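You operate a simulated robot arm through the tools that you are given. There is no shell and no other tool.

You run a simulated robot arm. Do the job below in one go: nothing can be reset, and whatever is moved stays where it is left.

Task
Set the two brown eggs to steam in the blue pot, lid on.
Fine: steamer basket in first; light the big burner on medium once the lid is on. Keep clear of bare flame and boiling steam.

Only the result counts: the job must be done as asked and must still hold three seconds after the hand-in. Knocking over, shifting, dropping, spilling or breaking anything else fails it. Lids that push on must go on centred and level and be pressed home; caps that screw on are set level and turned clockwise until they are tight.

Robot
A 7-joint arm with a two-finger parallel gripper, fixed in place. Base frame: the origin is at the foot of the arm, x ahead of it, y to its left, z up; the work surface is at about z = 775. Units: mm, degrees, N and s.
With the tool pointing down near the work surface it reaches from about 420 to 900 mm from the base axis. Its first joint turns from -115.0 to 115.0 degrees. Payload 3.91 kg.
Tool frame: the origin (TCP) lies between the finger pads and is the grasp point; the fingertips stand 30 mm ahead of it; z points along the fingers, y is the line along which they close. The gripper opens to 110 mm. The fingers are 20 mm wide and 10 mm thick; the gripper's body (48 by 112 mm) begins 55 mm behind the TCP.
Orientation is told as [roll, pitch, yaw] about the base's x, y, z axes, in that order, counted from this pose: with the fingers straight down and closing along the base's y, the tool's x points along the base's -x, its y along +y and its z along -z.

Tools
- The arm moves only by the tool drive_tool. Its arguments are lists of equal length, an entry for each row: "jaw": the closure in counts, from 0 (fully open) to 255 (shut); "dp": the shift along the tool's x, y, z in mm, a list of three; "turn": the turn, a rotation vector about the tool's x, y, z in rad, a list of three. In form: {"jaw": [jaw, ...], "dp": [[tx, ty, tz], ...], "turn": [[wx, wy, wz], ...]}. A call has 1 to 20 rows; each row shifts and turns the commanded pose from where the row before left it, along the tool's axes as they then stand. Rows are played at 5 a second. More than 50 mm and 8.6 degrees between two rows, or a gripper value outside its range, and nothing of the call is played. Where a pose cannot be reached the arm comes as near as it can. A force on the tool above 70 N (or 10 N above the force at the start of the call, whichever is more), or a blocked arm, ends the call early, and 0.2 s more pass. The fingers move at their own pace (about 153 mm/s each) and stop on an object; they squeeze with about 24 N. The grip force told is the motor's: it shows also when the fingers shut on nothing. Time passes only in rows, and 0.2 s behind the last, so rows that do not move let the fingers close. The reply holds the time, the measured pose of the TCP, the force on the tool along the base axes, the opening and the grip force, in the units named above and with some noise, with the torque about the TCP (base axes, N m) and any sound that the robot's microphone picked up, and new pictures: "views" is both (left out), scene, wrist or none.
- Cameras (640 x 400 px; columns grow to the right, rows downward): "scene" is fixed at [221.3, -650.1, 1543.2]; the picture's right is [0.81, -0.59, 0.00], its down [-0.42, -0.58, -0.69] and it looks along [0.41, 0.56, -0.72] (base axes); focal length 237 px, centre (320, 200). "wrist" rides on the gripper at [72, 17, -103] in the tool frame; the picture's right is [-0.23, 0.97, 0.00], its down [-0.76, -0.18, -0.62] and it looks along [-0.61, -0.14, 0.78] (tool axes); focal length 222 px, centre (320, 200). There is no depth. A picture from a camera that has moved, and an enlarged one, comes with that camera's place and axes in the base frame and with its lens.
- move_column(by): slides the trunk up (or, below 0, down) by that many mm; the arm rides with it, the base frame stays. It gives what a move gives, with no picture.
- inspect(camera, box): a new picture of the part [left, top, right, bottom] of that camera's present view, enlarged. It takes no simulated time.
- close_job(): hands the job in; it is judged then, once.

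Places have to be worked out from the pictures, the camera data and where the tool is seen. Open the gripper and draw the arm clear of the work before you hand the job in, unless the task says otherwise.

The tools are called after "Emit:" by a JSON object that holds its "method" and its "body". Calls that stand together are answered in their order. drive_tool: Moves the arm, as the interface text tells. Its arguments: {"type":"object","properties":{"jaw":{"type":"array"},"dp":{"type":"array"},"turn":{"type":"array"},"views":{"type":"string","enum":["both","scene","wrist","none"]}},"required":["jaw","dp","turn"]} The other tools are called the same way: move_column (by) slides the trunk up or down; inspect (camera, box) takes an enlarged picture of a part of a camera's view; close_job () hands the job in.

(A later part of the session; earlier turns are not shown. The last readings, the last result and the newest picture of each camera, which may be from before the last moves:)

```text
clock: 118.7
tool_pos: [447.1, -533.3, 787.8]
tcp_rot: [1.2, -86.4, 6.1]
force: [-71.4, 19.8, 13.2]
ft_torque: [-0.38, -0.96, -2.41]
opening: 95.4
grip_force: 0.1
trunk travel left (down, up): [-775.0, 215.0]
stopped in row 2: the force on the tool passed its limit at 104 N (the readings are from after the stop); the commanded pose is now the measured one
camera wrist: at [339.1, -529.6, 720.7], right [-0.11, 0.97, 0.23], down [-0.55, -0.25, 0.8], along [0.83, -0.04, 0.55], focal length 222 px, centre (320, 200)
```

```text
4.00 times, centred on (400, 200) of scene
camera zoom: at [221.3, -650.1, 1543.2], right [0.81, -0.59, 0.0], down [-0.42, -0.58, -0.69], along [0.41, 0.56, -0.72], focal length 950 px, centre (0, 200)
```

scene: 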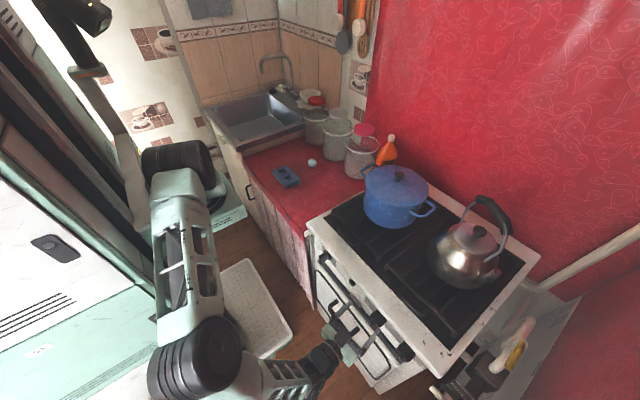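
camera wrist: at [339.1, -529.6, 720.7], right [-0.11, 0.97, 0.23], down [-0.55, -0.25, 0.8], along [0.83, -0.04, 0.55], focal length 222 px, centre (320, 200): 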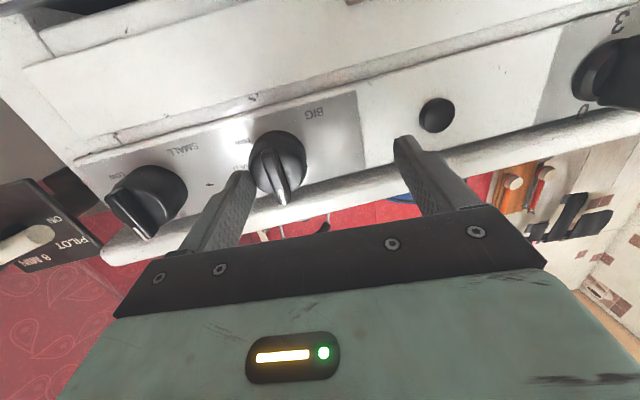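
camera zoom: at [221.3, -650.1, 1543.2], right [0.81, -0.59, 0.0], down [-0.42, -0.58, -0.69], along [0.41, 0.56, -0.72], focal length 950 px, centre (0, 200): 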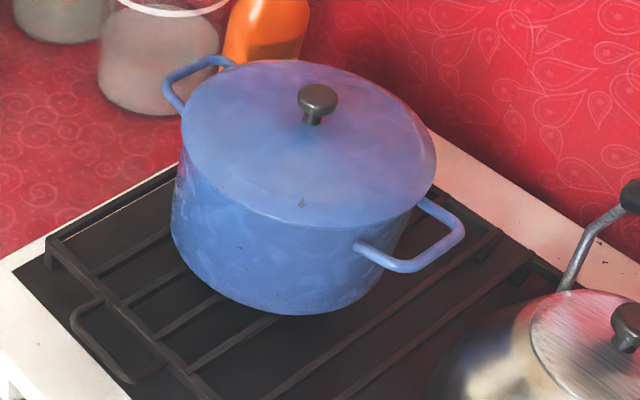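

Gas is off (no haze) and the knob reads OFF. The arm's elbow seems wedged, so every wrist move drives the tips into the knob face; lifting the whole trunk should free it straight upward.

Emit:
{"method": "move_column", "body": {"by": 30}}

```text
clock: 119.4
tool_pos: [453.4, -533.8, 816.5]
tcp_rot: [3.0, -86.7, 4.2]
force: [-0.5, 0.4, 0.4]
ft_torque: [0.01, -0.02, 0.01]
opening: 110.1
grip_force: 0.0
trunk travel left (down, up): [-805.0, 185.0]
```

Force is zero now at z≈816. Raising the trunk further to clear the knobs.

Emit:
{"method": "move_column", "body": {"by": 90}}

Emit:
{"method": "inspect", "body": {"camera": "scene", "box": [100, 150, 440, 400]}}

Emit:
{"method": "inspect", "body": {"camera": "wrist", "box": [160, 0, 480, 240]}}

```text
clock: 120.7
tool_pos: [452.8, -533.5, 907.0]
tcp_rot: [1.4, -86.5, 5.8]
force: [-0.5, -0.4, -0.9]
ft_torque: [-0.01, 0.02, -0.01]
opening: 110.1
grip_force: 0.1
trunk travel left (down, up): [-895.0, 95.0]
```

```text
1.60 times, centred on (270, 275) of scene
camera zoom: at [221.3, -650.1, 1543.2], right [0.81, -0.59, 0.0], down [-0.42, -0.58, -0.69], along [0.41, 0.56, -0.72], focal length 380 px, centre (400, 80)
```

zoom: 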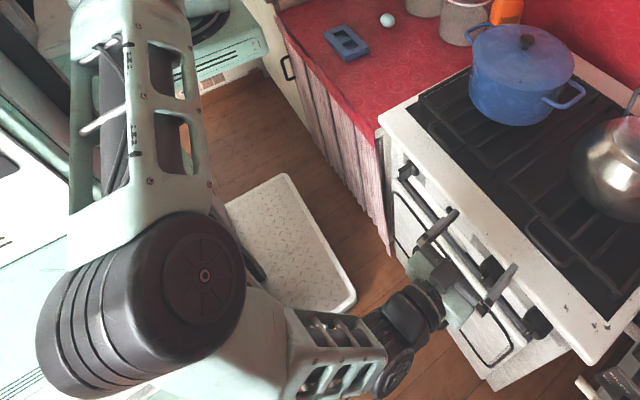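

```text
1.67 times, centred on (320, 120) of wrist
camera zoom: at [344.9, -530.8, 840.6], right [-0.11, 0.97, 0.23], down [-0.55, -0.25, 0.8], along [0.83, -0.04, 0.56], focal length 370 px, centre (320, 333)
```

zoom: 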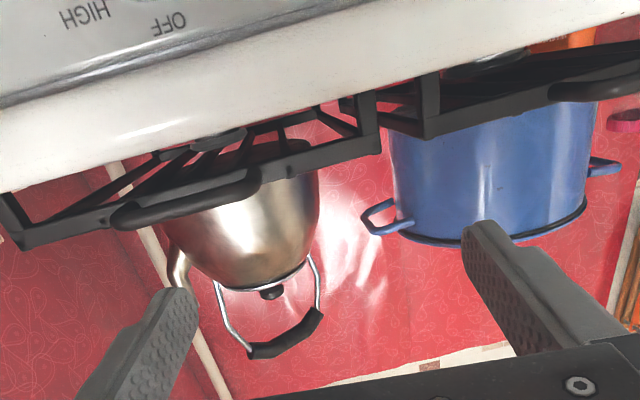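

Clear of everything now (z≈907). Turning the tool back to vertical over 11 rows, correcting the 7° yaw drift, and closing the fingers into a "stick".

Emit:
{"method": "drive_tool", "body": {"jaw": [60, 120, 180, 255, 255, 255, 255, 255, 255, 255, 255, 255, 255, 255], "dp": [[-5, 0, -5], [-5, 0, -5], [0, 0, 0], [0, 0, 0], [0, 0, 0], [0, 0, 0], [0, 0, 0], [0, 0, 0], [0, 0, 0], [0, 0, 0], [0, 0, 0], [0, 0, 0], [0, 0, 0], [0, 0, 0]], "turn": [[0, 0.1372, 0], [0, 0.1372, 0], [0, 0.1372, 0], [0, 0.1372, 0], [0, 0.1372, 0], [0, 0.1372, 0], [0, 0.1372, 0], [0, 0.1372, 0], [0, 0.1372, 0], [0, 0.1372, 0], [0, 0.1372, 0], [0, 0, 0.06], [0, 0, 0.06], [0, 0, 0]]}}

Emit:
{"method": "inspect", "body": {"camera": "wrist", "box": [200, 20, 440, 200]}}

```text
clock: 123.7
tool_pos: [443.9, -536.7, 919.1]
tcp_rot: [0.2, 0.1, 0.2]
force: [0.0, -0.5, 0.8]
ft_torque: [-0.01, 0.02, 0.01]
opening: 0.2
grip_force: 23.8
trunk travel left (down, up): [-895.0, 95.0]
camera wrist: at [372.0, -519.3, 1021.2], right [0.23, 0.97, 0.0], down [0.76, -0.18, 0.62], along [0.61, -0.14, -0.78], focal length 222 px, centre (320, 200)
```

scene: 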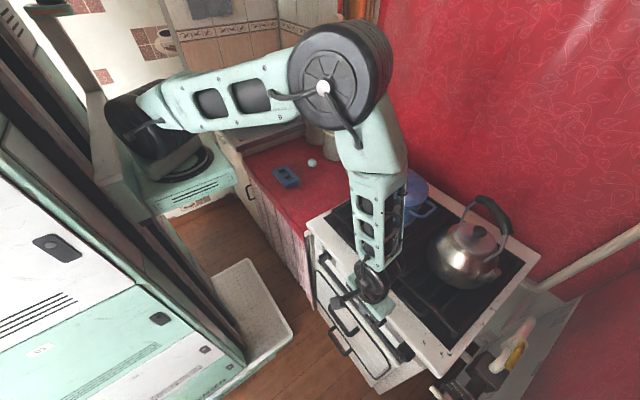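
wrist: 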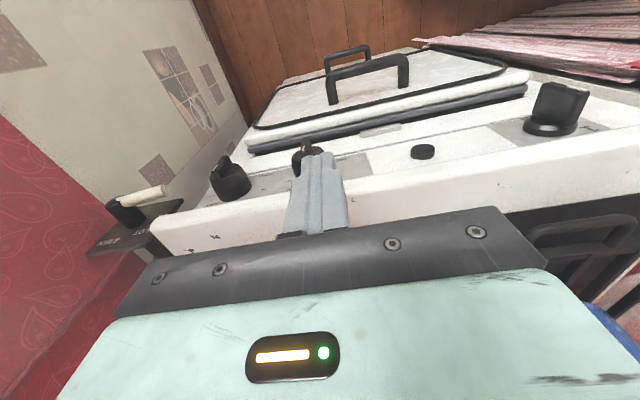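

```text
2.22 times, centred on (320, 110) of wrist
camera zoom: at [372.0, -519.3, 1021.2], right [0.23, 0.97, 0.0], down [0.76, -0.18, 0.62], along [0.61, -0.14, -0.78], focal length 494 px, centre (320, 400)
```

zoom: 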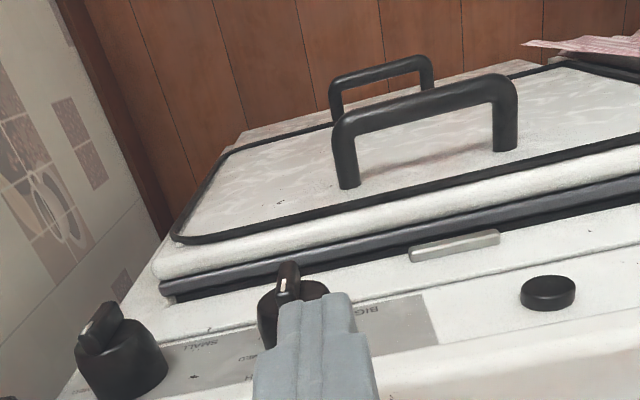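

Tool is vertical, elbow now up and free. I'll first rehearse on the igniter button (≈(510,−431,786)) with the gas still off, tilting the stick −35° so it clears the stove's overhanging edge.

Emit:
{"method": "drive_tool", "body": {"jaw": [255, 255, 255, 255, 255, 255, 255, 255, 255, 255, 255], "dp": [[-2, 35.3, 20], [-2, 35.3, 20], [-2, 35.4, 20], [0, 0, 0], [0, 0, 0], [0, 0, 0], [0, 0, 0], [0, 0, 0], [11.1, 0, 24.5], [11.1, 0, 24.5], [0, 0, 0]], "turn": [[0, 0, 0], [0, 0, 0], [0, 0, 0], [0, -0.1222, 0], [0, -0.1222, 0], [0, -0.1222, 0], [0, -0.1222, 0], [0, -0.1222, 0], [0, 0, 0], [0, 0, 0], [0, 0, 0]]}}

Emit:
{"method": "inspect", "body": {"camera": "wrist", "box": [200, 40, 440, 220]}}

Emit:
{"method": "inspect", "body": {"camera": "scene", "box": [310, 240, 410, 330]}}

```text
clock: 126.1
tool_pos: [458.5, -428.3, 804.5]
tcp_rot: [0.2, -35.0, 0.1]
force: [0.0, -0.4, 0.3]
ft_torque: [0.0, 0.02, 0.01]
opening: 0.3
grip_force: 24.3
trunk travel left (down, up): [-895.0, 95.0]
camera wrist: at [341.2, -412.0, 847.8], right [0.18, 0.97, 0.13], down [0.27, -0.18, 0.95], along [0.95, -0.14, -0.29], focal length 222 px, centre (320, 200)
```

scene: 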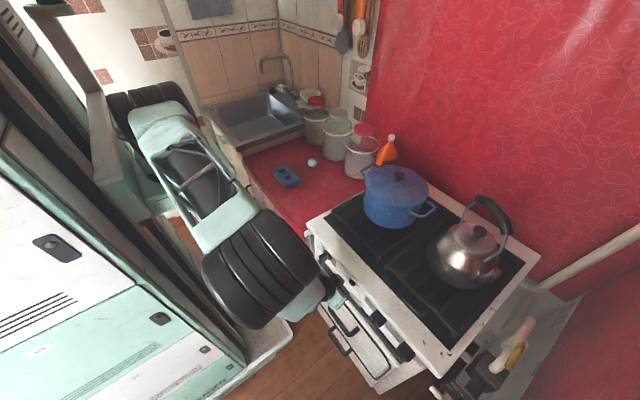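
wrist: 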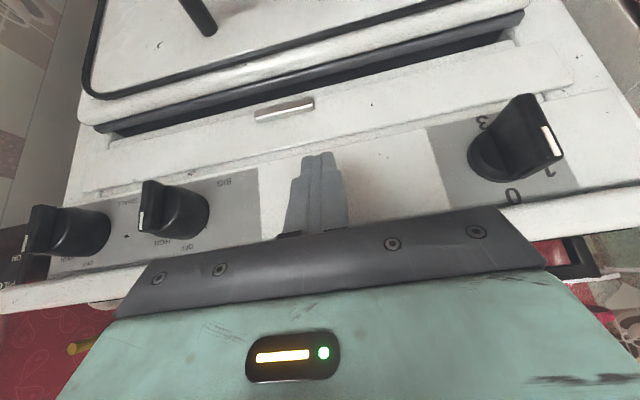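

```text
2.22 times, centred on (320, 130) of wrist
camera zoom: at [341.2, -412.0, 847.8], right [0.18, 0.97, 0.13], down [0.27, -0.18, 0.95], along [0.95, -0.14, -0.29], focal length 494 px, centre (320, 356)
```

zoom: 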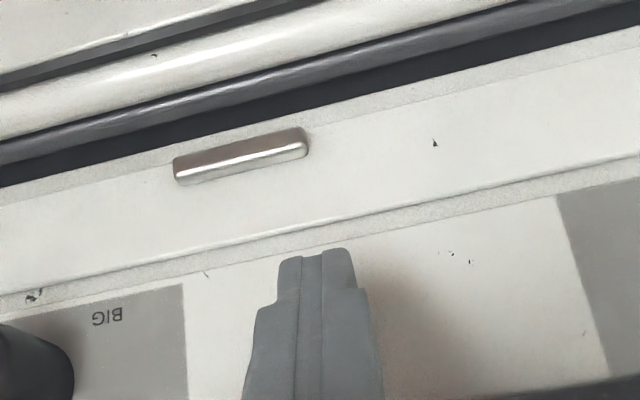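

```text
4.44 times, centred on (360, 285) of scene
camera zoom: at [221.3, -650.1, 1543.2], right [0.81, -0.59, 0.0], down [-0.42, -0.58, -0.69], along [0.41, 0.56, -0.72], focal length 1055 px, centre (142, -178)
```

zoom: 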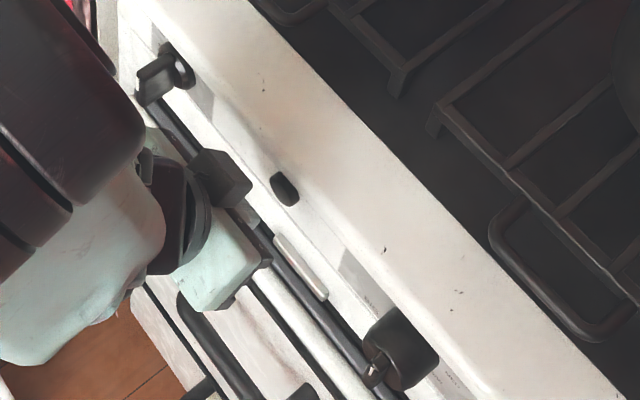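

The stick is in front of the button (hidden behind the tip in the wrist view). Approaching +x about 18 mm, then feeling for contact.

Emit:
{"method": "drive_tool", "body": {"jaw": [255, 255, 255], "dp": [[-8.2, -2, 5.7], [-6.6, 0, 4.6], [0, 0, 0]], "turn": [[0, 0, 0], [0, 0, 0], [0, 0, 0]]}}

Emit:
{"method": "inspect", "body": {"camera": "scene", "box": [310, 240, 410, 330]}}

Emit:
{"method": "inspect", "body": {"camera": "wrist", "box": [200, 40, 440, 220]}}

```text
clock: 126.9
tool_pos: [477.2, -431.5, 806.4]
tcp_rot: [0.2, -35.1, 0.1]
force: [0.2, 0.4, -0.1]
ft_torque: [0.03, -0.02, -0.03]
opening: 0.2
grip_force: 23.5
trunk travel left (down, up): [-895.0, 95.0]
camera wrist: at [359.9, -414.6, 848.1], right [0.19, 0.97, 0.13], down [0.27, -0.18, 0.95], along [0.95, -0.14, -0.29], focal length 222 px, centre (320, 200)
```

scene: 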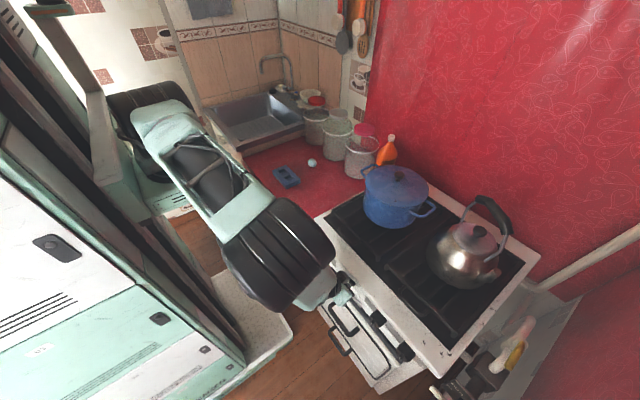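
wrist: 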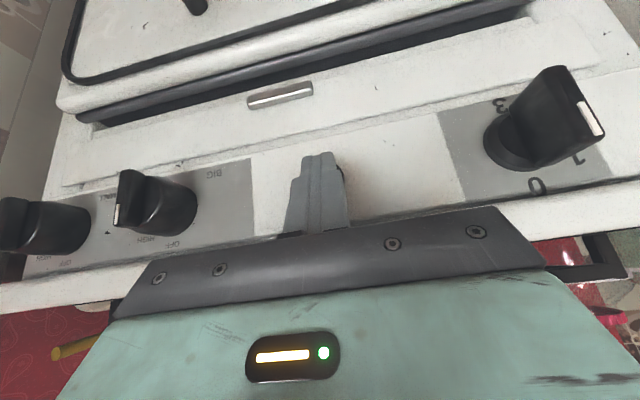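

```text
4.44 times, centred on (360, 285) of scene
camera zoom: at [221.3, -650.1, 1543.2], right [0.81, -0.59, 0.0], down [-0.42, -0.58, -0.69], along [0.41, 0.56, -0.72], focal length 1055 px, centre (142, -178)
```

zoom: 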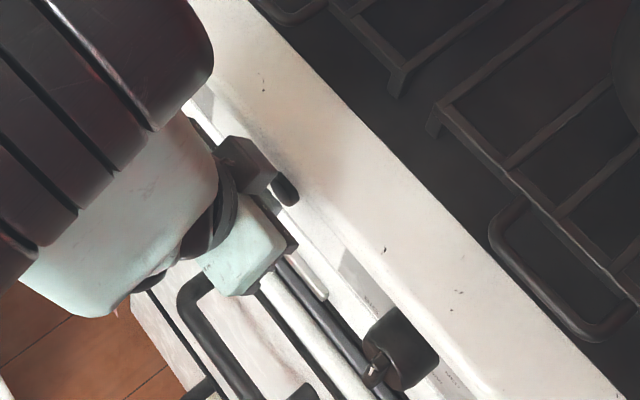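

```text
2.22 times, centred on (320, 130) of wrist
camera zoom: at [359.9, -414.6, 848.1], right [0.19, 0.97, 0.13], down [0.27, -0.18, 0.95], along [0.95, -0.14, -0.29], focal length 494 px, centre (320, 356)
```

zoom: 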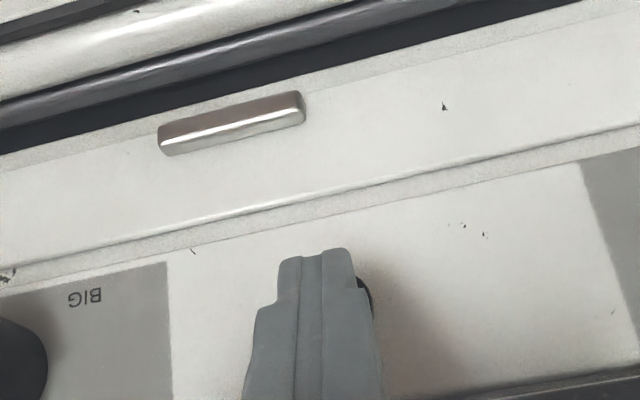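

The tip is centred on the button (sliver visible at its side). Advancing in small steps to press it.

Emit:
{"method": "drive_tool", "body": {"jaw": [255, 255, 255, 255], "dp": [[-0.7, 0, 3], [-1.6, 0, 1.1], [-1.2, 0, 0.9], [0, 0, 0]], "turn": [[0, 0, 0], [0, 0, 0], [0, 0, 0], [0, 0, 0]], "views": "none"}}

```text
clock: 127.9
tool_pos: [482.1, -431.6, 803.4]
tcp_rot: [-0.1, -35.0, 0.0]
force: [-2.3, 0.7, -0.7]
ft_torque: [0.04, 0.05, 0.02]
opening: 0.0
grip_force: 23.9
trunk travel left (down, up): [-895.0, 95.0]
heard: click
```

"Click" heard at a touch of 2 N: that is the spark button, pressed at TCP (482,−431.6,803.4). Now I back off and move beside the BIG knob's bar (on its +y side) to prepare the push.

Emit:
{"method": "drive_tool", "body": {"jaw": [255, 255, 255, 255, 255, 255, 255], "dp": [[12.4, 0, -8.7], [12.4, 0, -8.7], [-8.6, -20, -12.3], [-8.6, -30, -12.3], [0, -30, 0], [0, -28.4, 0], [0, 0, 0]], "turn": [[0, 0, 0], [0, 0, 0], [0, 0, 0], [0, 0, 0], [0, 0, 0], [0, 0, 0], [0, 0, 0]]}}

Emit:
{"method": "inspect", "body": {"camera": "wrist", "box": [200, 60, 400, 220]}}

Emit:
{"method": "inspect", "body": {"camera": "scene", "box": [320, 270, 420, 360]}}

```text
clock: 129.5
tool_pos: [454.1, -540.3, 834.2]
tcp_rot: [0.2, -35.0, 0.0]
force: [0.7, 0.5, 0.9]
ft_torque: [-0.03, 0.01, 0.02]
opening: 0.1
grip_force: 23.6
trunk travel left (down, up): [-895.0, 95.0]
camera wrist: at [335.6, -524.2, 876.6], right [0.18, 0.97, 0.13], down [0.27, -0.18, 0.95], along [0.95, -0.14, -0.29], focal length 222 px, centre (320, 200)
```

scene: 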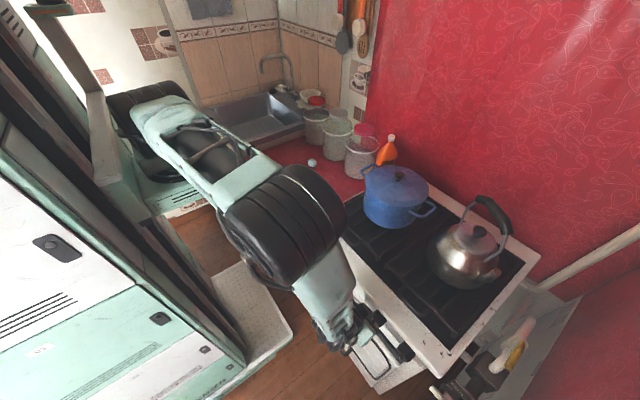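
wrist: 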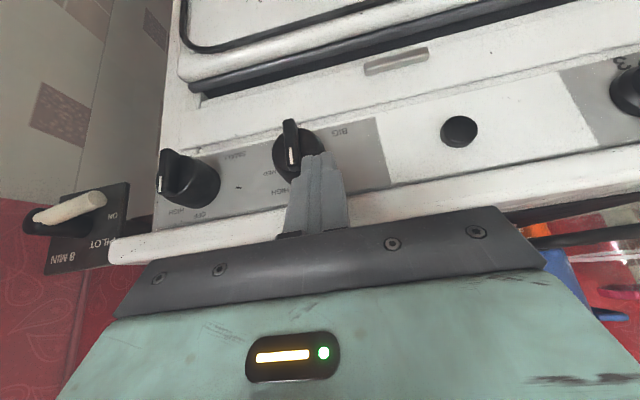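

```text
2.50 times, centred on (300, 140) of wrist
camera zoom: at [335.6, -524.2, 876.6], right [0.18, 0.97, 0.13], down [0.27, -0.18, 0.95], along [0.95, -0.14, -0.29], focal length 555 px, centre (370, 350)
```

zoom: 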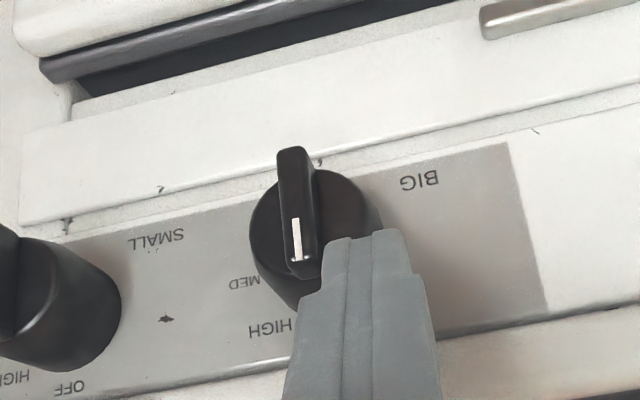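

```text
4.44 times, centred on (370, 315) of scene
camera zoom: at [221.3, -650.1, 1543.2], right [0.81, -0.59, 0.0], down [-0.42, -0.58, -0.69], along [0.41, 0.56, -0.72], focal length 1055 px, centre (98, -311)
```

zoom: 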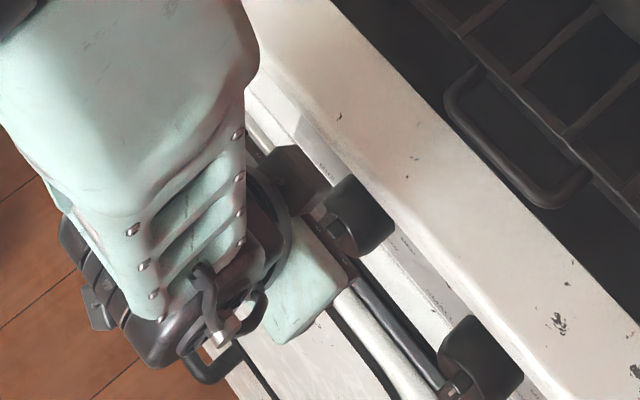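

Knob is at OFF with the stick just to its +y side. Now one continuous sequence: lower beside the bar, push it −y to about HIGH, back off, travel to the igniter and press it so the gas lights at once.

Emit:
{"method": "drive_tool", "body": {"jaw": [255, 255, 255, 255, 255, 255, 255, 255, 255, 255, 255, 255], "dp": [[9.1, 0, 9], [0, -6, 0], [0, -6, 0], [0, -6, 0], [0, 7, 0], [3.5, 40, 5], [3.5, 40, 5], [3.5, 40, 5], [-20.5, -0.3, 14.3], [-2.8, 0, 2], [-2, 0, 1.4], [0, 0, 0]], "turn": [[0, 0, 0], [0, 0, 0], [0, 0, 0], [0, 0, 0], [0, 0, 0], [0, 0, 0], [0, 0, 0], [0, 0, 0], [0, 0, 0], [0, 0, 0], [0, 0, 0], [0, 0, 0]]}}

Emit:
{"method": "inspect", "body": {"camera": "scene", "box": [330, 150, 470, 260]}}

Emit:
{"method": "inspect", "body": {"camera": "wrist", "box": [40, 100, 240, 260]}}

```text
clock: 132.1
tool_pos: [480.2, -431.0, 804.1]
tcp_rot: [0.1, -34.8, 0.1]
force: [-0.6, -0.1, -0.8]
ft_torque: [-0.02, -0.01, 0.01]
opening: 0.0
grip_force: 23.8
trunk travel left (down, up): [-895.0, 95.0]
camera wrist: at [363.5, -414.7, 845.5], right [0.19, 0.97, 0.13], down [0.27, -0.18, 0.95], along [0.95, -0.14, -0.29], focal length 222 px, centre (320, 200)
```

scene: 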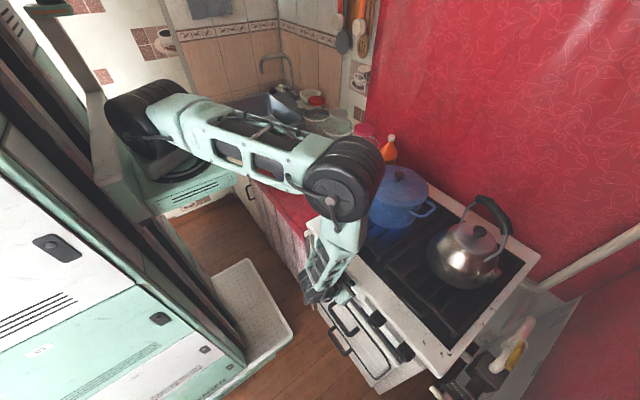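
wrist: 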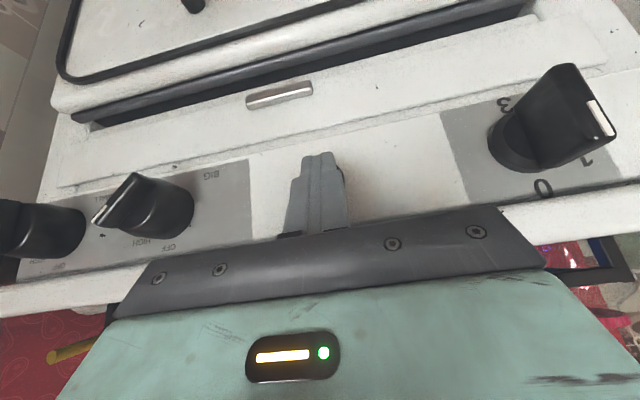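

```text
3.64 times, centred on (400, 205) of scene
camera zoom: at [221.3, -650.1, 1543.2], right [0.81, -0.59, 0.0], down [-0.42, -0.58, -0.69], along [0.41, 0.56, -0.72], focal length 863 px, centre (29, 182)
```

zoom: 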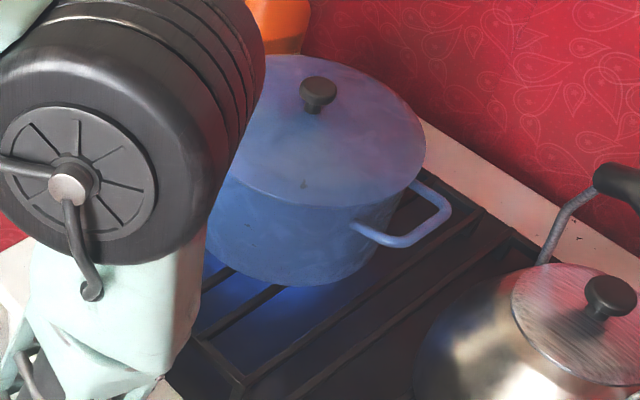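

```text
2.50 times, centred on (140, 180) of wrist
camera zoom: at [363.5, -414.7, 845.5], right [0.19, 0.97, 0.13], down [0.27, -0.18, 0.95], along [0.95, -0.14, -0.29], focal length 555 px, centre (770, 250)
```

zoom: 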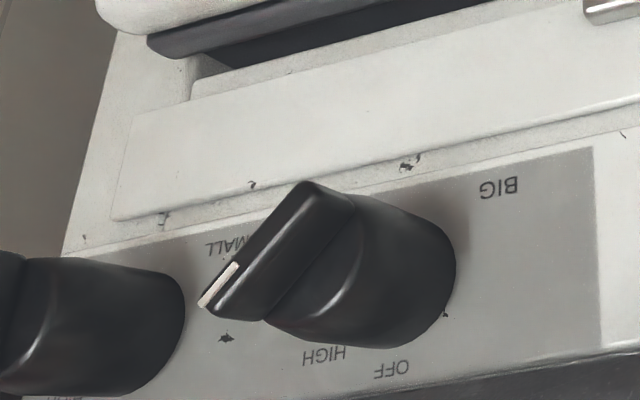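

A blue glow shows under the pot: the burner appears lit, with no gas haze. I'll magnify to confirm.

Emit:
{"method": "inspect", "body": {"camera": "scene", "box": [365, 195, 435, 245]}}

Emit:
{"method": "inspect", "body": {"camera": "wrist", "box": [440, 200, 640, 360]}}

```text
8.00 times, centred on (400, 220) of scene
camera zoom: at [221.3, -650.1, 1543.2], right [0.81, -0.59, 0.0], down [-0.42, -0.58, -0.69], along [0.41, 0.56, -0.72], focal length 1899 px, centre (-320, 40)
```

zoom: 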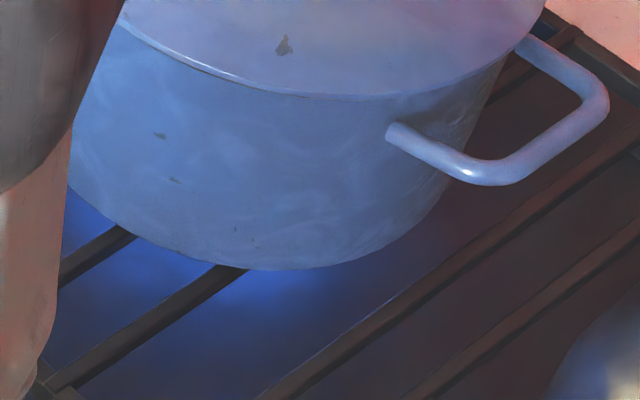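

```text
2.50 times, centred on (540, 280) of wrist
camera zoom: at [363.5, -414.7, 845.5], right [0.19, 0.97, 0.13], down [0.27, -0.18, 0.95], along [0.95, -0.14, -0.29], focal length 555 px, centre (-230, 0)
```

zoom: 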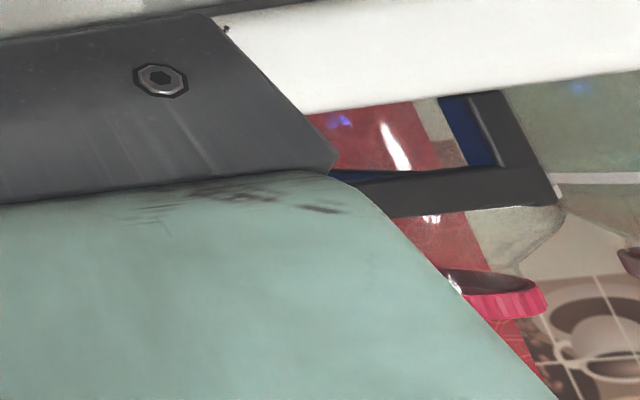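

The burner is lit (blue flame light under the pot). Now I back off from the button, rise, and move in front of the BIG knob to read its angle.

Emit:
{"method": "drive_tool", "body": {"jaw": [255, 255, 255, 255, 255, 255, 255], "dp": [[12, 0, -8.4], [12, 0, -8.4], [-13, -20, -18.5], [-13, -30, -18.5], [0, -40, 0], [0, -30, 0], [0, 0, 0]], "turn": [[0, 0, 0], [0, 0, 0], [0, 0, 0], [0, 0, 0], [0, 0, 0], [0, 0, 0], [0, 0, 0]]}}

Emit:
{"method": "inspect", "body": {"camera": "wrist", "box": [220, 60, 400, 200]}}

Emit:
{"method": "inspect", "body": {"camera": "scene", "box": [330, 150, 470, 260]}}

```text
clock: 133.7
tool_pos: [449.9, -552.1, 846.7]
tcp_rot: [0.1, -35.0, -0.1]
force: [0.2, 0.1, -0.1]
ft_torque: [0.0, -0.02, -0.03]
opening: 0.1
grip_force: 24.1
trunk travel left (down, up): [-895.0, 95.0]
camera wrist: at [333.2, -535.5, 889.3], right [0.18, 0.97, 0.13], down [0.27, -0.18, 0.95], along [0.95, -0.14, -0.29], focal length 222 px, centre (320, 200)
```

scene: 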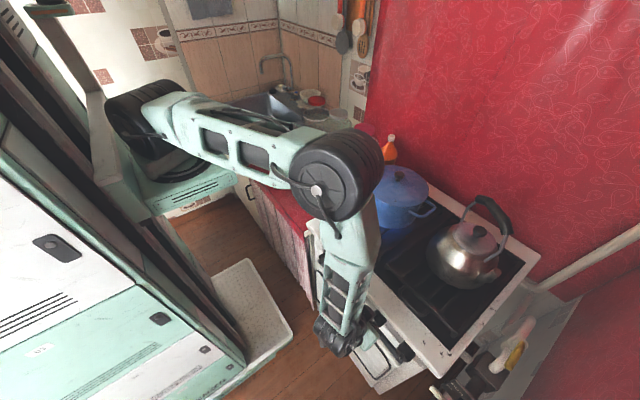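
wrist: 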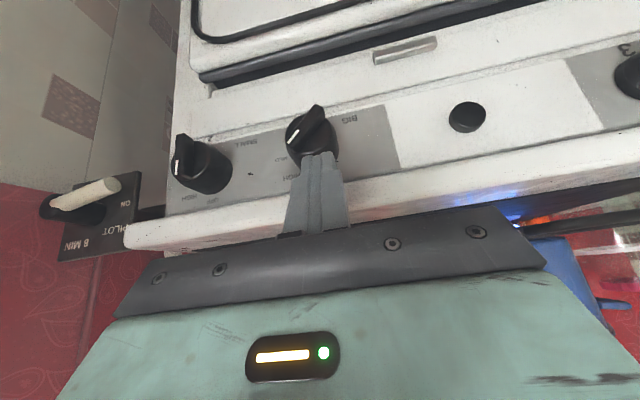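

```text
2.86 times, centred on (310, 130) of wrist
camera zoom: at [333.2, -535.5, 889.3], right [0.18, 0.97, 0.13], down [0.27, -0.18, 0.95], along [0.95, -0.14, -0.29], focal length 635 px, centre (349, 400)
```

zoom: 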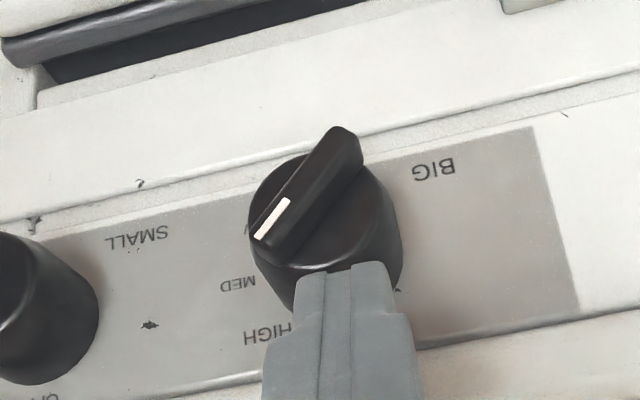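

```text
3.64 times, centred on (400, 205) of scene
camera zoom: at [221.3, -650.1, 1543.2], right [0.81, -0.59, 0.0], down [-0.42, -0.58, -0.69], along [0.41, 0.56, -0.72], focal length 863 px, centre (29, 182)
```

zoom: 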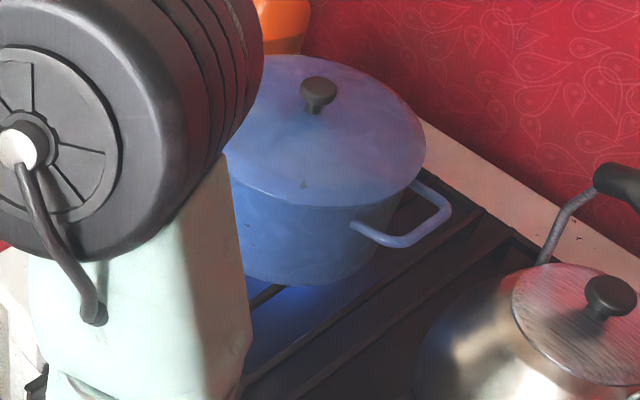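

The knob reads ≈42° (HIGH) with the flame lit. Now to MED: I place the stick above the bar's mark end (y≈−575) and press it downward gradually toward ≈86°.

Emit:
{"method": "drive_tool", "body": {"jaw": [255, 255, 255, 255, 255, 255], "dp": [[-1.6, -23, 1.1], [4.9, 0, 7], [4.9, 0, 7], [3.2, 0, 4.5], [1.7, 0, 2.5], [0, 0, 0]], "turn": [[0, 0, 0], [0, 0, 0], [0, 0, 0], [0, 0, 0], [0, 0, 0], [0, 0, 0]]}}

Emit:
{"method": "inspect", "body": {"camera": "wrist", "box": [230, 60, 410, 200]}}

Emit:
{"method": "inspect", "body": {"camera": "scene", "box": [330, 150, 470, 260]}}

```text
clock: 135.1
tool_pos: [452.5, -572.5, 821.5]
tcp_rot: [0.2, -34.9, -0.1]
force: [-1.2, 0.6, -0.1]
ft_torque: [0.05, -0.09, -0.01]
opening: 0.2
grip_force: 23.5
trunk travel left (down, up): [-895.0, 95.0]
camera wrist: at [335.4, -556.3, 863.5], right [0.18, 0.97, 0.13], down [0.27, -0.18, 0.95], along [0.95, -0.14, -0.29], focal length 222 px, centre (320, 200)
```

scene: 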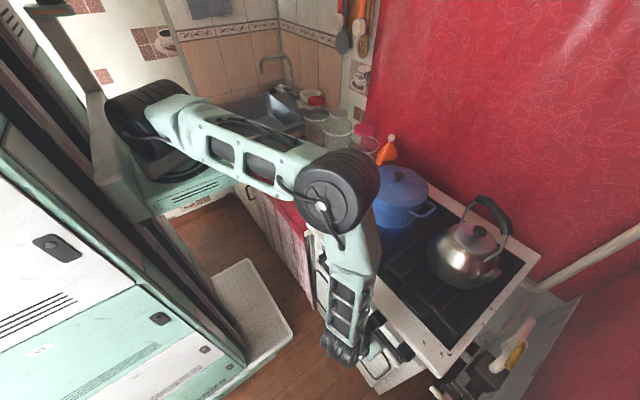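
wrist: 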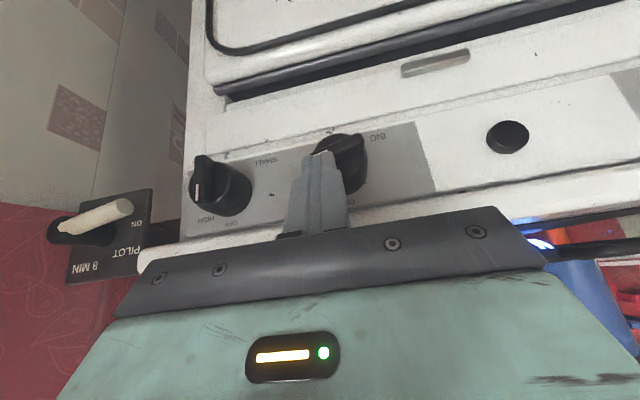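

```text
2.86 times, centred on (320, 130) of wrist
camera zoom: at [335.4, -556.3, 863.5], right [0.18, 0.97, 0.13], down [0.27, -0.18, 0.95], along [0.95, -0.14, -0.29], focal length 635 px, centre (320, 400)
```

zoom: 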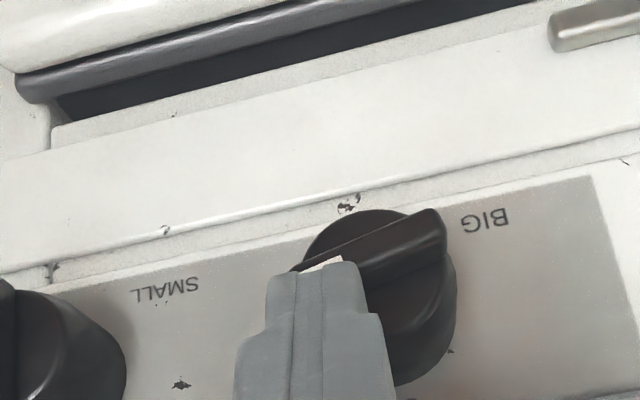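

```text
3.64 times, centred on (400, 205) of scene
camera zoom: at [221.3, -650.1, 1543.2], right [0.81, -0.59, 0.0], down [-0.42, -0.58, -0.69], along [0.41, 0.56, -0.72], focal length 863 px, centre (29, 182)
```

zoom: 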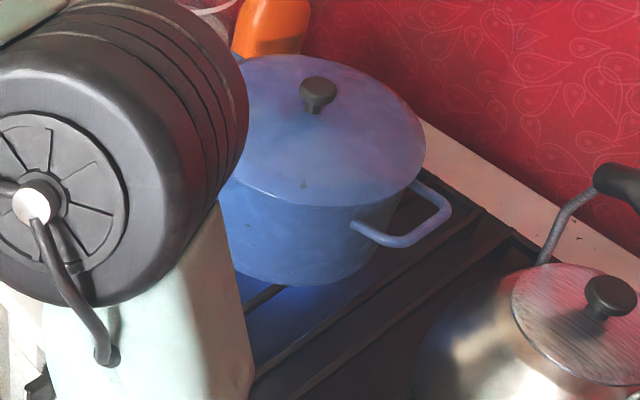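

The bar now lies almost horizontal. Lifting off and stepping aside to measure the angle.

Emit:
{"method": "drive_tool", "body": {"jaw": [255, 255, 255, 255, 255], "dp": [[-5.7, 0, -8.2], [-10, 0, -14], [-5, 12, -7], [0, 12, 0], [0, 0, 0]], "turn": [[0, 0, 0], [0, 0, 0], [0, 0, 0], [0, 0, 0], [0, 0, 0]], "views": "wrist"}}

Emit:
{"method": "inspect", "body": {"camera": "wrist", "box": [220, 50, 400, 190]}}

```text
clock: 136.3
tool_pos: [454.9, -550.1, 858.2]
tcp_rot: [0.1, -35.0, -0.1]
force: [-0.1, -0.7, -0.3]
ft_torque: [-0.02, 0.0, 0.01]
opening: 0.0
grip_force: 24.4
trunk travel left (down, up): [-895.0, 95.0]
camera wrist: at [337.2, -533.6, 899.9], right [0.18, 0.97, 0.13], down [0.27, -0.18, 0.95], along [0.95, -0.14, -0.29], focal length 222 px, centre (320, 200)
```

wrist: 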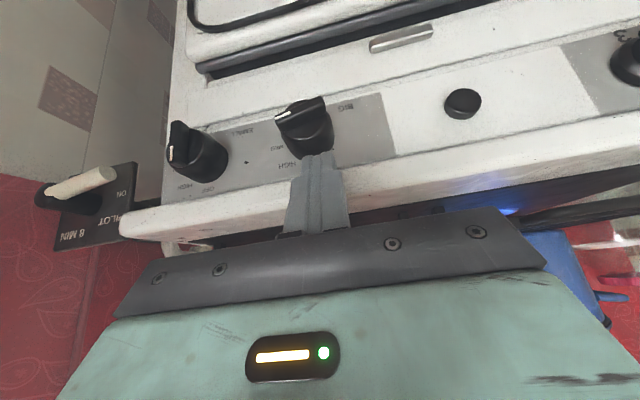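

```text
2.86 times, centred on (310, 120) of wrist
camera zoom: at [337.2, -533.6, 899.9], right [0.18, 0.97, 0.13], down [0.27, -0.18, 0.95], along [0.95, -0.14, -0.29], focal length 635 px, centre (349, 429)
```

zoom: 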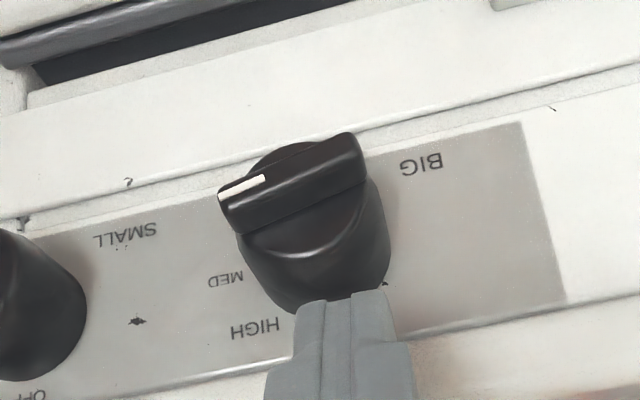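

The knob now reads ≈82–83°, just short of the MED label (≈87°). A second, 1.6 mm deeper press will bring it onto MED.

Emit:
{"method": "drive_tool", "body": {"jaw": [255, 255, 255, 255, 255, 255, 255, 255, 255, 255, 255], "dp": [[0, -24, 0], [8.6, 0, 12.3], [6.9, 0, 9.8], [4, 0, 5.7], [1.95, 0, 2.8], [0, 0, 0], [-5.7, 0, -8.2], [-10, 0, -14], [-5, 12, -7], [0, 12, 0], [0, 0, 0]], "turn": [[0, 0, 0], [0, 0, 0], [0, 0, 0], [0, 0, 0], [0, 0, 0], [0, 0, 0], [0, 0, 0], [0, 0, 0], [0, 0, 0], [0, 0, 0], [0, 0, 0]]}}

Emit:
{"method": "inspect", "body": {"camera": "wrist", "box": [220, 50, 400, 190]}}

Emit:
{"method": "inspect", "body": {"camera": "scene", "box": [330, 150, 470, 260]}}

```text
clock: 138.7
tool_pos: [454.9, -549.4, 857.4]
tcp_rot: [0.0, -34.9, 0.0]
force: [-0.4, -0.3, 0.2]
ft_torque: [0.02, -0.03, -0.02]
opening: 0.0
grip_force: 24.3
trunk travel left (down, up): [-895.0, 95.0]
camera wrist: at [336.9, -533.9, 899.3], right [0.19, 0.97, 0.13], down [0.27, -0.18, 0.95], along [0.95, -0.14, -0.29], focal length 222 px, centre (320, 200)
```

scene: 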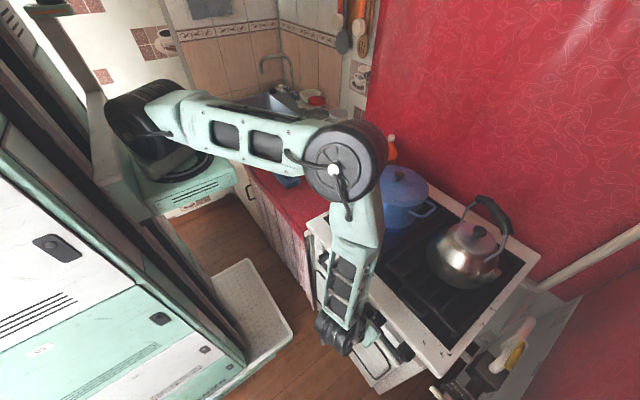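
wrist: 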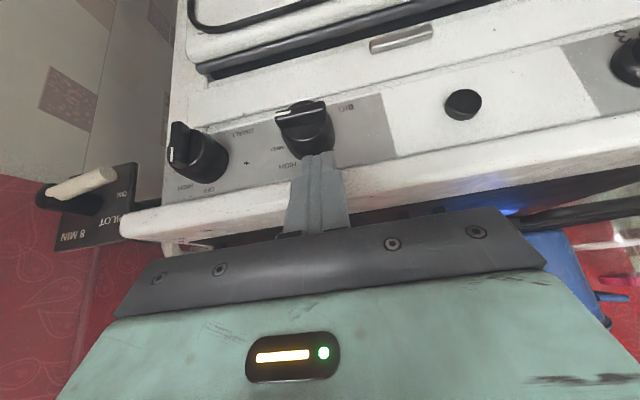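

```text
2.86 times, centred on (310, 120) of wrist
camera zoom: at [336.9, -533.9, 899.3], right [0.19, 0.97, 0.13], down [0.27, -0.18, 0.95], along [0.95, -0.14, -0.29], focal length 635 px, centre (349, 429)
```

zoom: 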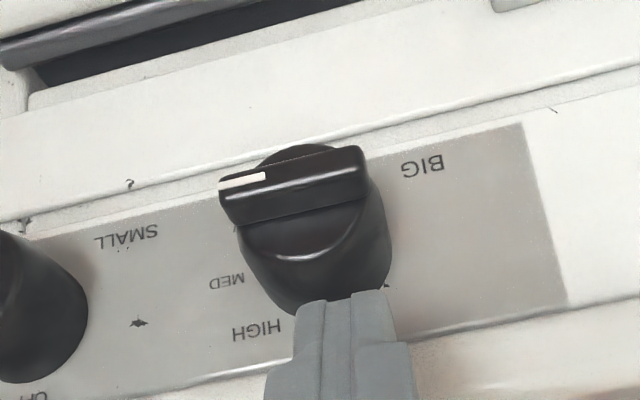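

```text
3.64 times, centred on (400, 205) of scene
camera zoom: at [221.3, -650.1, 1543.2], right [0.81, -0.59, 0.0], down [-0.42, -0.58, -0.69], along [0.41, 0.56, -0.72], focal length 863 px, centre (29, 182)
```

zoom: 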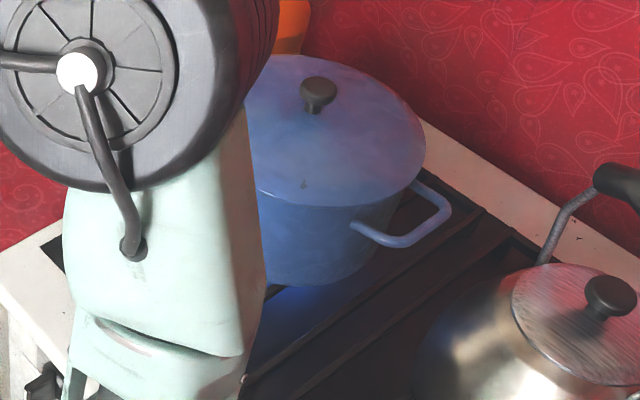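

The label layout (HIGH and LOW symmetric about MED) shows MED is exactly at 90°, and the bar now measures ≈90°: set to MED with the flame still burning. Now I withdraw: up and back to vertical.

Emit:
{"method": "drive_tool", "body": {"jaw": [255, 255, 255, 255, 255, 255, 255, 255, 255, 255], "dp": [[10, 0, -35], [-10, 0, -35], [-21, 0, -31], [-21, 0, -31], [0, 0, 0], [0, 0, 0], [0, 0, 0], [0, 0, 0], [0, 0, 0], [0, 0, 0]], "turn": [[0, 0, 0], [0, 0, 0], [0, 0, 0], [0, 0, 0], [0, 0.1222, 0], [0, 0.1222, 0], [0, 0.1222, 0], [0, 0.1222, 0], [0, 0.1222, 0], [0, 0, 0]]}}

Emit:
{"method": "inspect", "body": {"camera": "wrist", "box": [180, 40, 420, 220]}}

Emit:
{"method": "inspect", "body": {"camera": "scene", "box": [330, 150, 470, 260]}}

```text
clock: 140.9
tool_pos: [413.4, -550.7, 988.3]
tcp_rot: [0.1, 0.1, 0.1]
force: [0.4, -0.5, 0.1]
ft_torque: [-0.03, -0.01, 0.01]
opening: 0.0
grip_force: 23.7
trunk travel left (down, up): [-895.0, 95.0]
camera wrist: at [342.2, -534.1, 1091.5], right [0.23, 0.97, 0.0], down [0.76, -0.18, 0.62], along [0.61, -0.14, -0.78], focal length 222 px, centre (320, 200)
```

scene: 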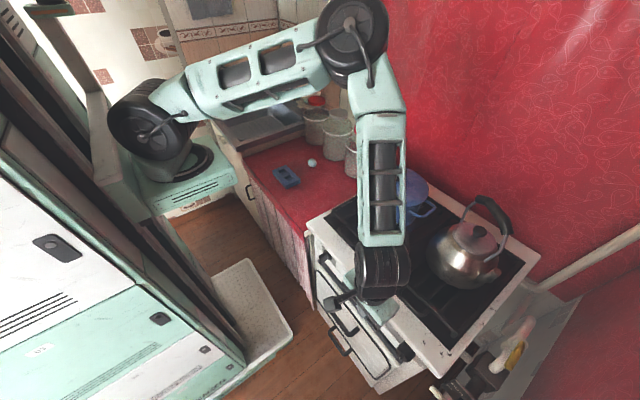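
wrist: 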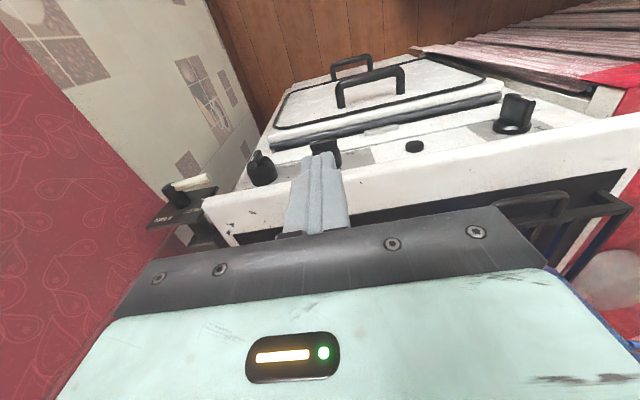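

```text
2.22 times, centred on (300, 130) of wrist
camera zoom: at [342.2, -534.1, 1091.5], right [0.23, 0.97, 0.0], down [0.76, -0.18, 0.62], along [0.61, -0.14, -0.78], focal length 494 px, centre (364, 356)
```

zoom: 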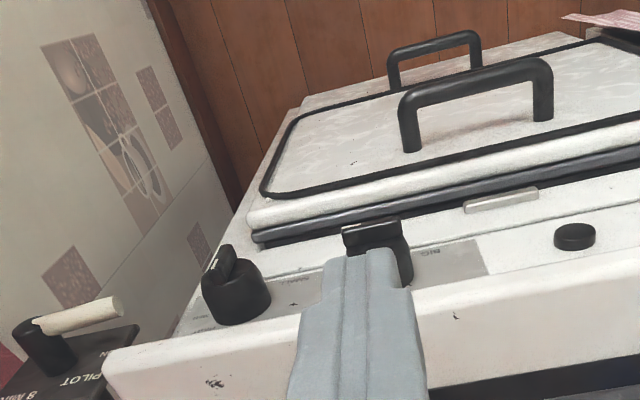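

```text
3.64 times, centred on (400, 205) of scene
camera zoom: at [221.3, -650.1, 1543.2], right [0.81, -0.59, 0.0], down [-0.42, -0.58, -0.69], along [0.41, 0.56, -0.72], focal length 863 px, centre (29, 182)
```

zoom: 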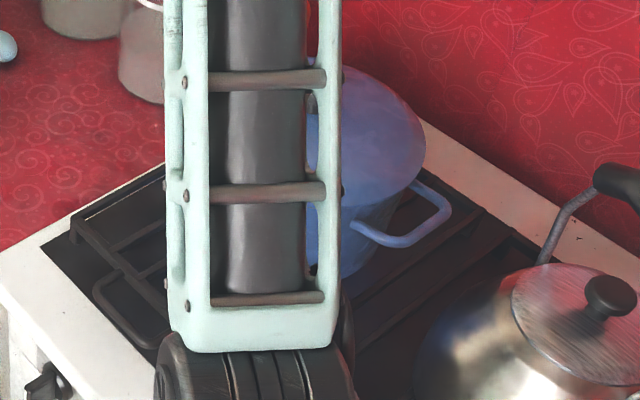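

Everything looks settled: SMALL knob untouched at OFF, BIG at MED. Rising further and swinging clear toward the start area with the gripper open.

Emit:
{"method": "drive_tool", "body": {"jaw": [255, 180, 100, 0, 0, 0, 0, 0, 0, 0, 0, 0, 0, 0, 0, 0, 0, 0, 0, 0], "dp": [[0, 0, -45], [0, 0, -45], [0, 0, -45], [0, 0, -45], [0, 0, -40], [-6, 45, 0], [-6, 45, 0], [-6, 45, 0], [-6, 45, 0], [-6, 45, 0], [-6, 45, 0], [-6, 45, 0], [-6, 45, 0], [-6, 45, 0], [-6, 45, 0], [-6, 45, 0], [-6, 45, 0], [-6, 45, 0], [-6, 45, 0], [0, 0, 0]], "turn": [[0, 0, 0], [0, 0, 0], [0, 0, 0], [0, 0, 0], [0, 0, 0], [0, 0, 0], [0, 0, 0], [0, 0, 0], [0, 0, 0], [0, 0, 0], [0, 0, 0], [0, 0, 0], [0, 0, 0], [0, 0, 0], [0, 0, 0], [0, 0, 0], [0, 0, 0], [0, 0, 0], [0, 0, 0], [0, 0, 0]]}}

Emit:
{"method": "inspect", "body": {"camera": "scene", "box": [330, 140, 470, 250]}}

Emit:
{"method": "inspect", "body": {"camera": "scene", "box": [320, 240, 420, 370]}}

Emit:
{"method": "inspect", "body": {"camera": "scene", "box": [240, 80, 400, 220]}}

```text
clock: 145.3
tool_pos: [533.4, 35.8, 1213.7]
tcp_rot: [-0.5, 0.0, -7.5]
force: [-0.2, 0.8, 0.4]
ft_torque: [-0.02, 0.03, 0.05]
opening: 110.3
grip_force: 0.1
out of reach, approached as far as the arm can: row 12, 13, 14
trunk travel left (down, up): [-895.0, 95.0]
stopped in row 20: the arm was blocked; the commanded pose is now the measured one
camera wrist: at [465.9, 62.4, 1315.6], right [0.35, 0.94, -0.01], down [0.73, -0.27, 0.62], along [0.58, -0.23, -0.78], focal length 222 px, centre (320, 200)
```

scene: 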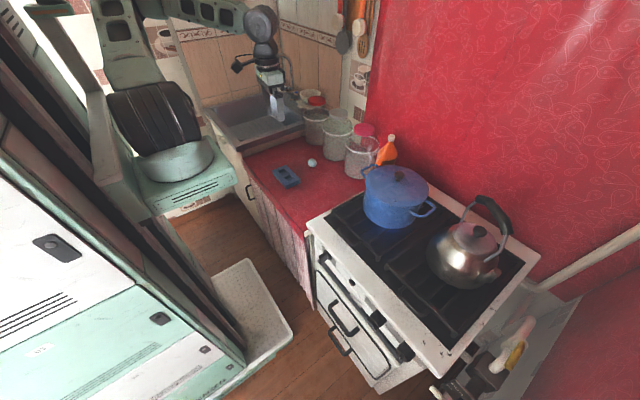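
wrist: 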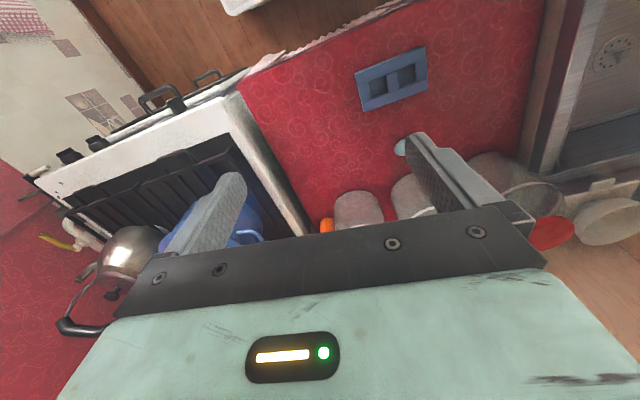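

```text
3.64 times, centred on (400, 195) of scene
camera zoom: at [221.3, -650.1, 1543.2], right [0.81, -0.59, 0.0], down [-0.42, -0.58, -0.69], along [0.41, 0.56, -0.72], focal length 863 px, centre (29, 218)
```

zoom: 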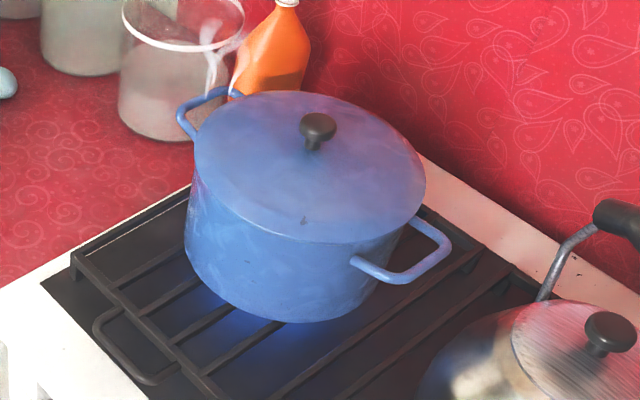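

```text
3.08 times, centred on (370, 305) of scene
camera zoom: at [221.3, -650.1, 1543.2], right [0.81, -0.59, 0.0], down [-0.42, -0.58, -0.69], along [0.41, 0.56, -0.72], focal length 730 px, centre (166, -123)
```

zoom: 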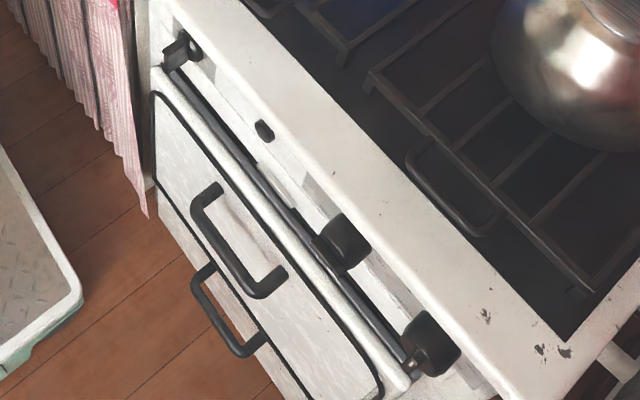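

```text
2.86 times, centred on (320, 150) of scene
camera zoom: at [221.3, -650.1, 1543.2], right [0.81, -0.59, 0.0], down [-0.42, -0.58, -0.69], along [0.41, 0.56, -0.72], focal length 678 px, centre (320, 343)
```

zoom: 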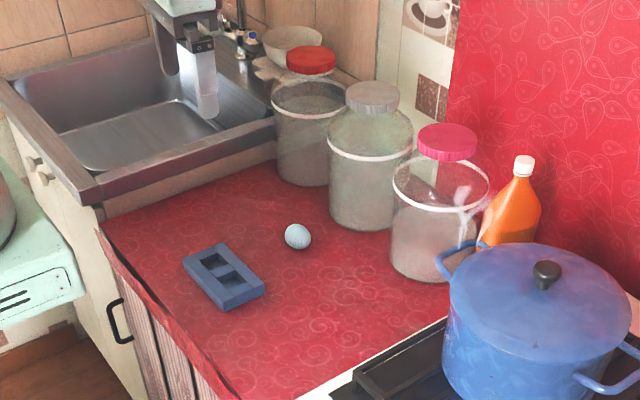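

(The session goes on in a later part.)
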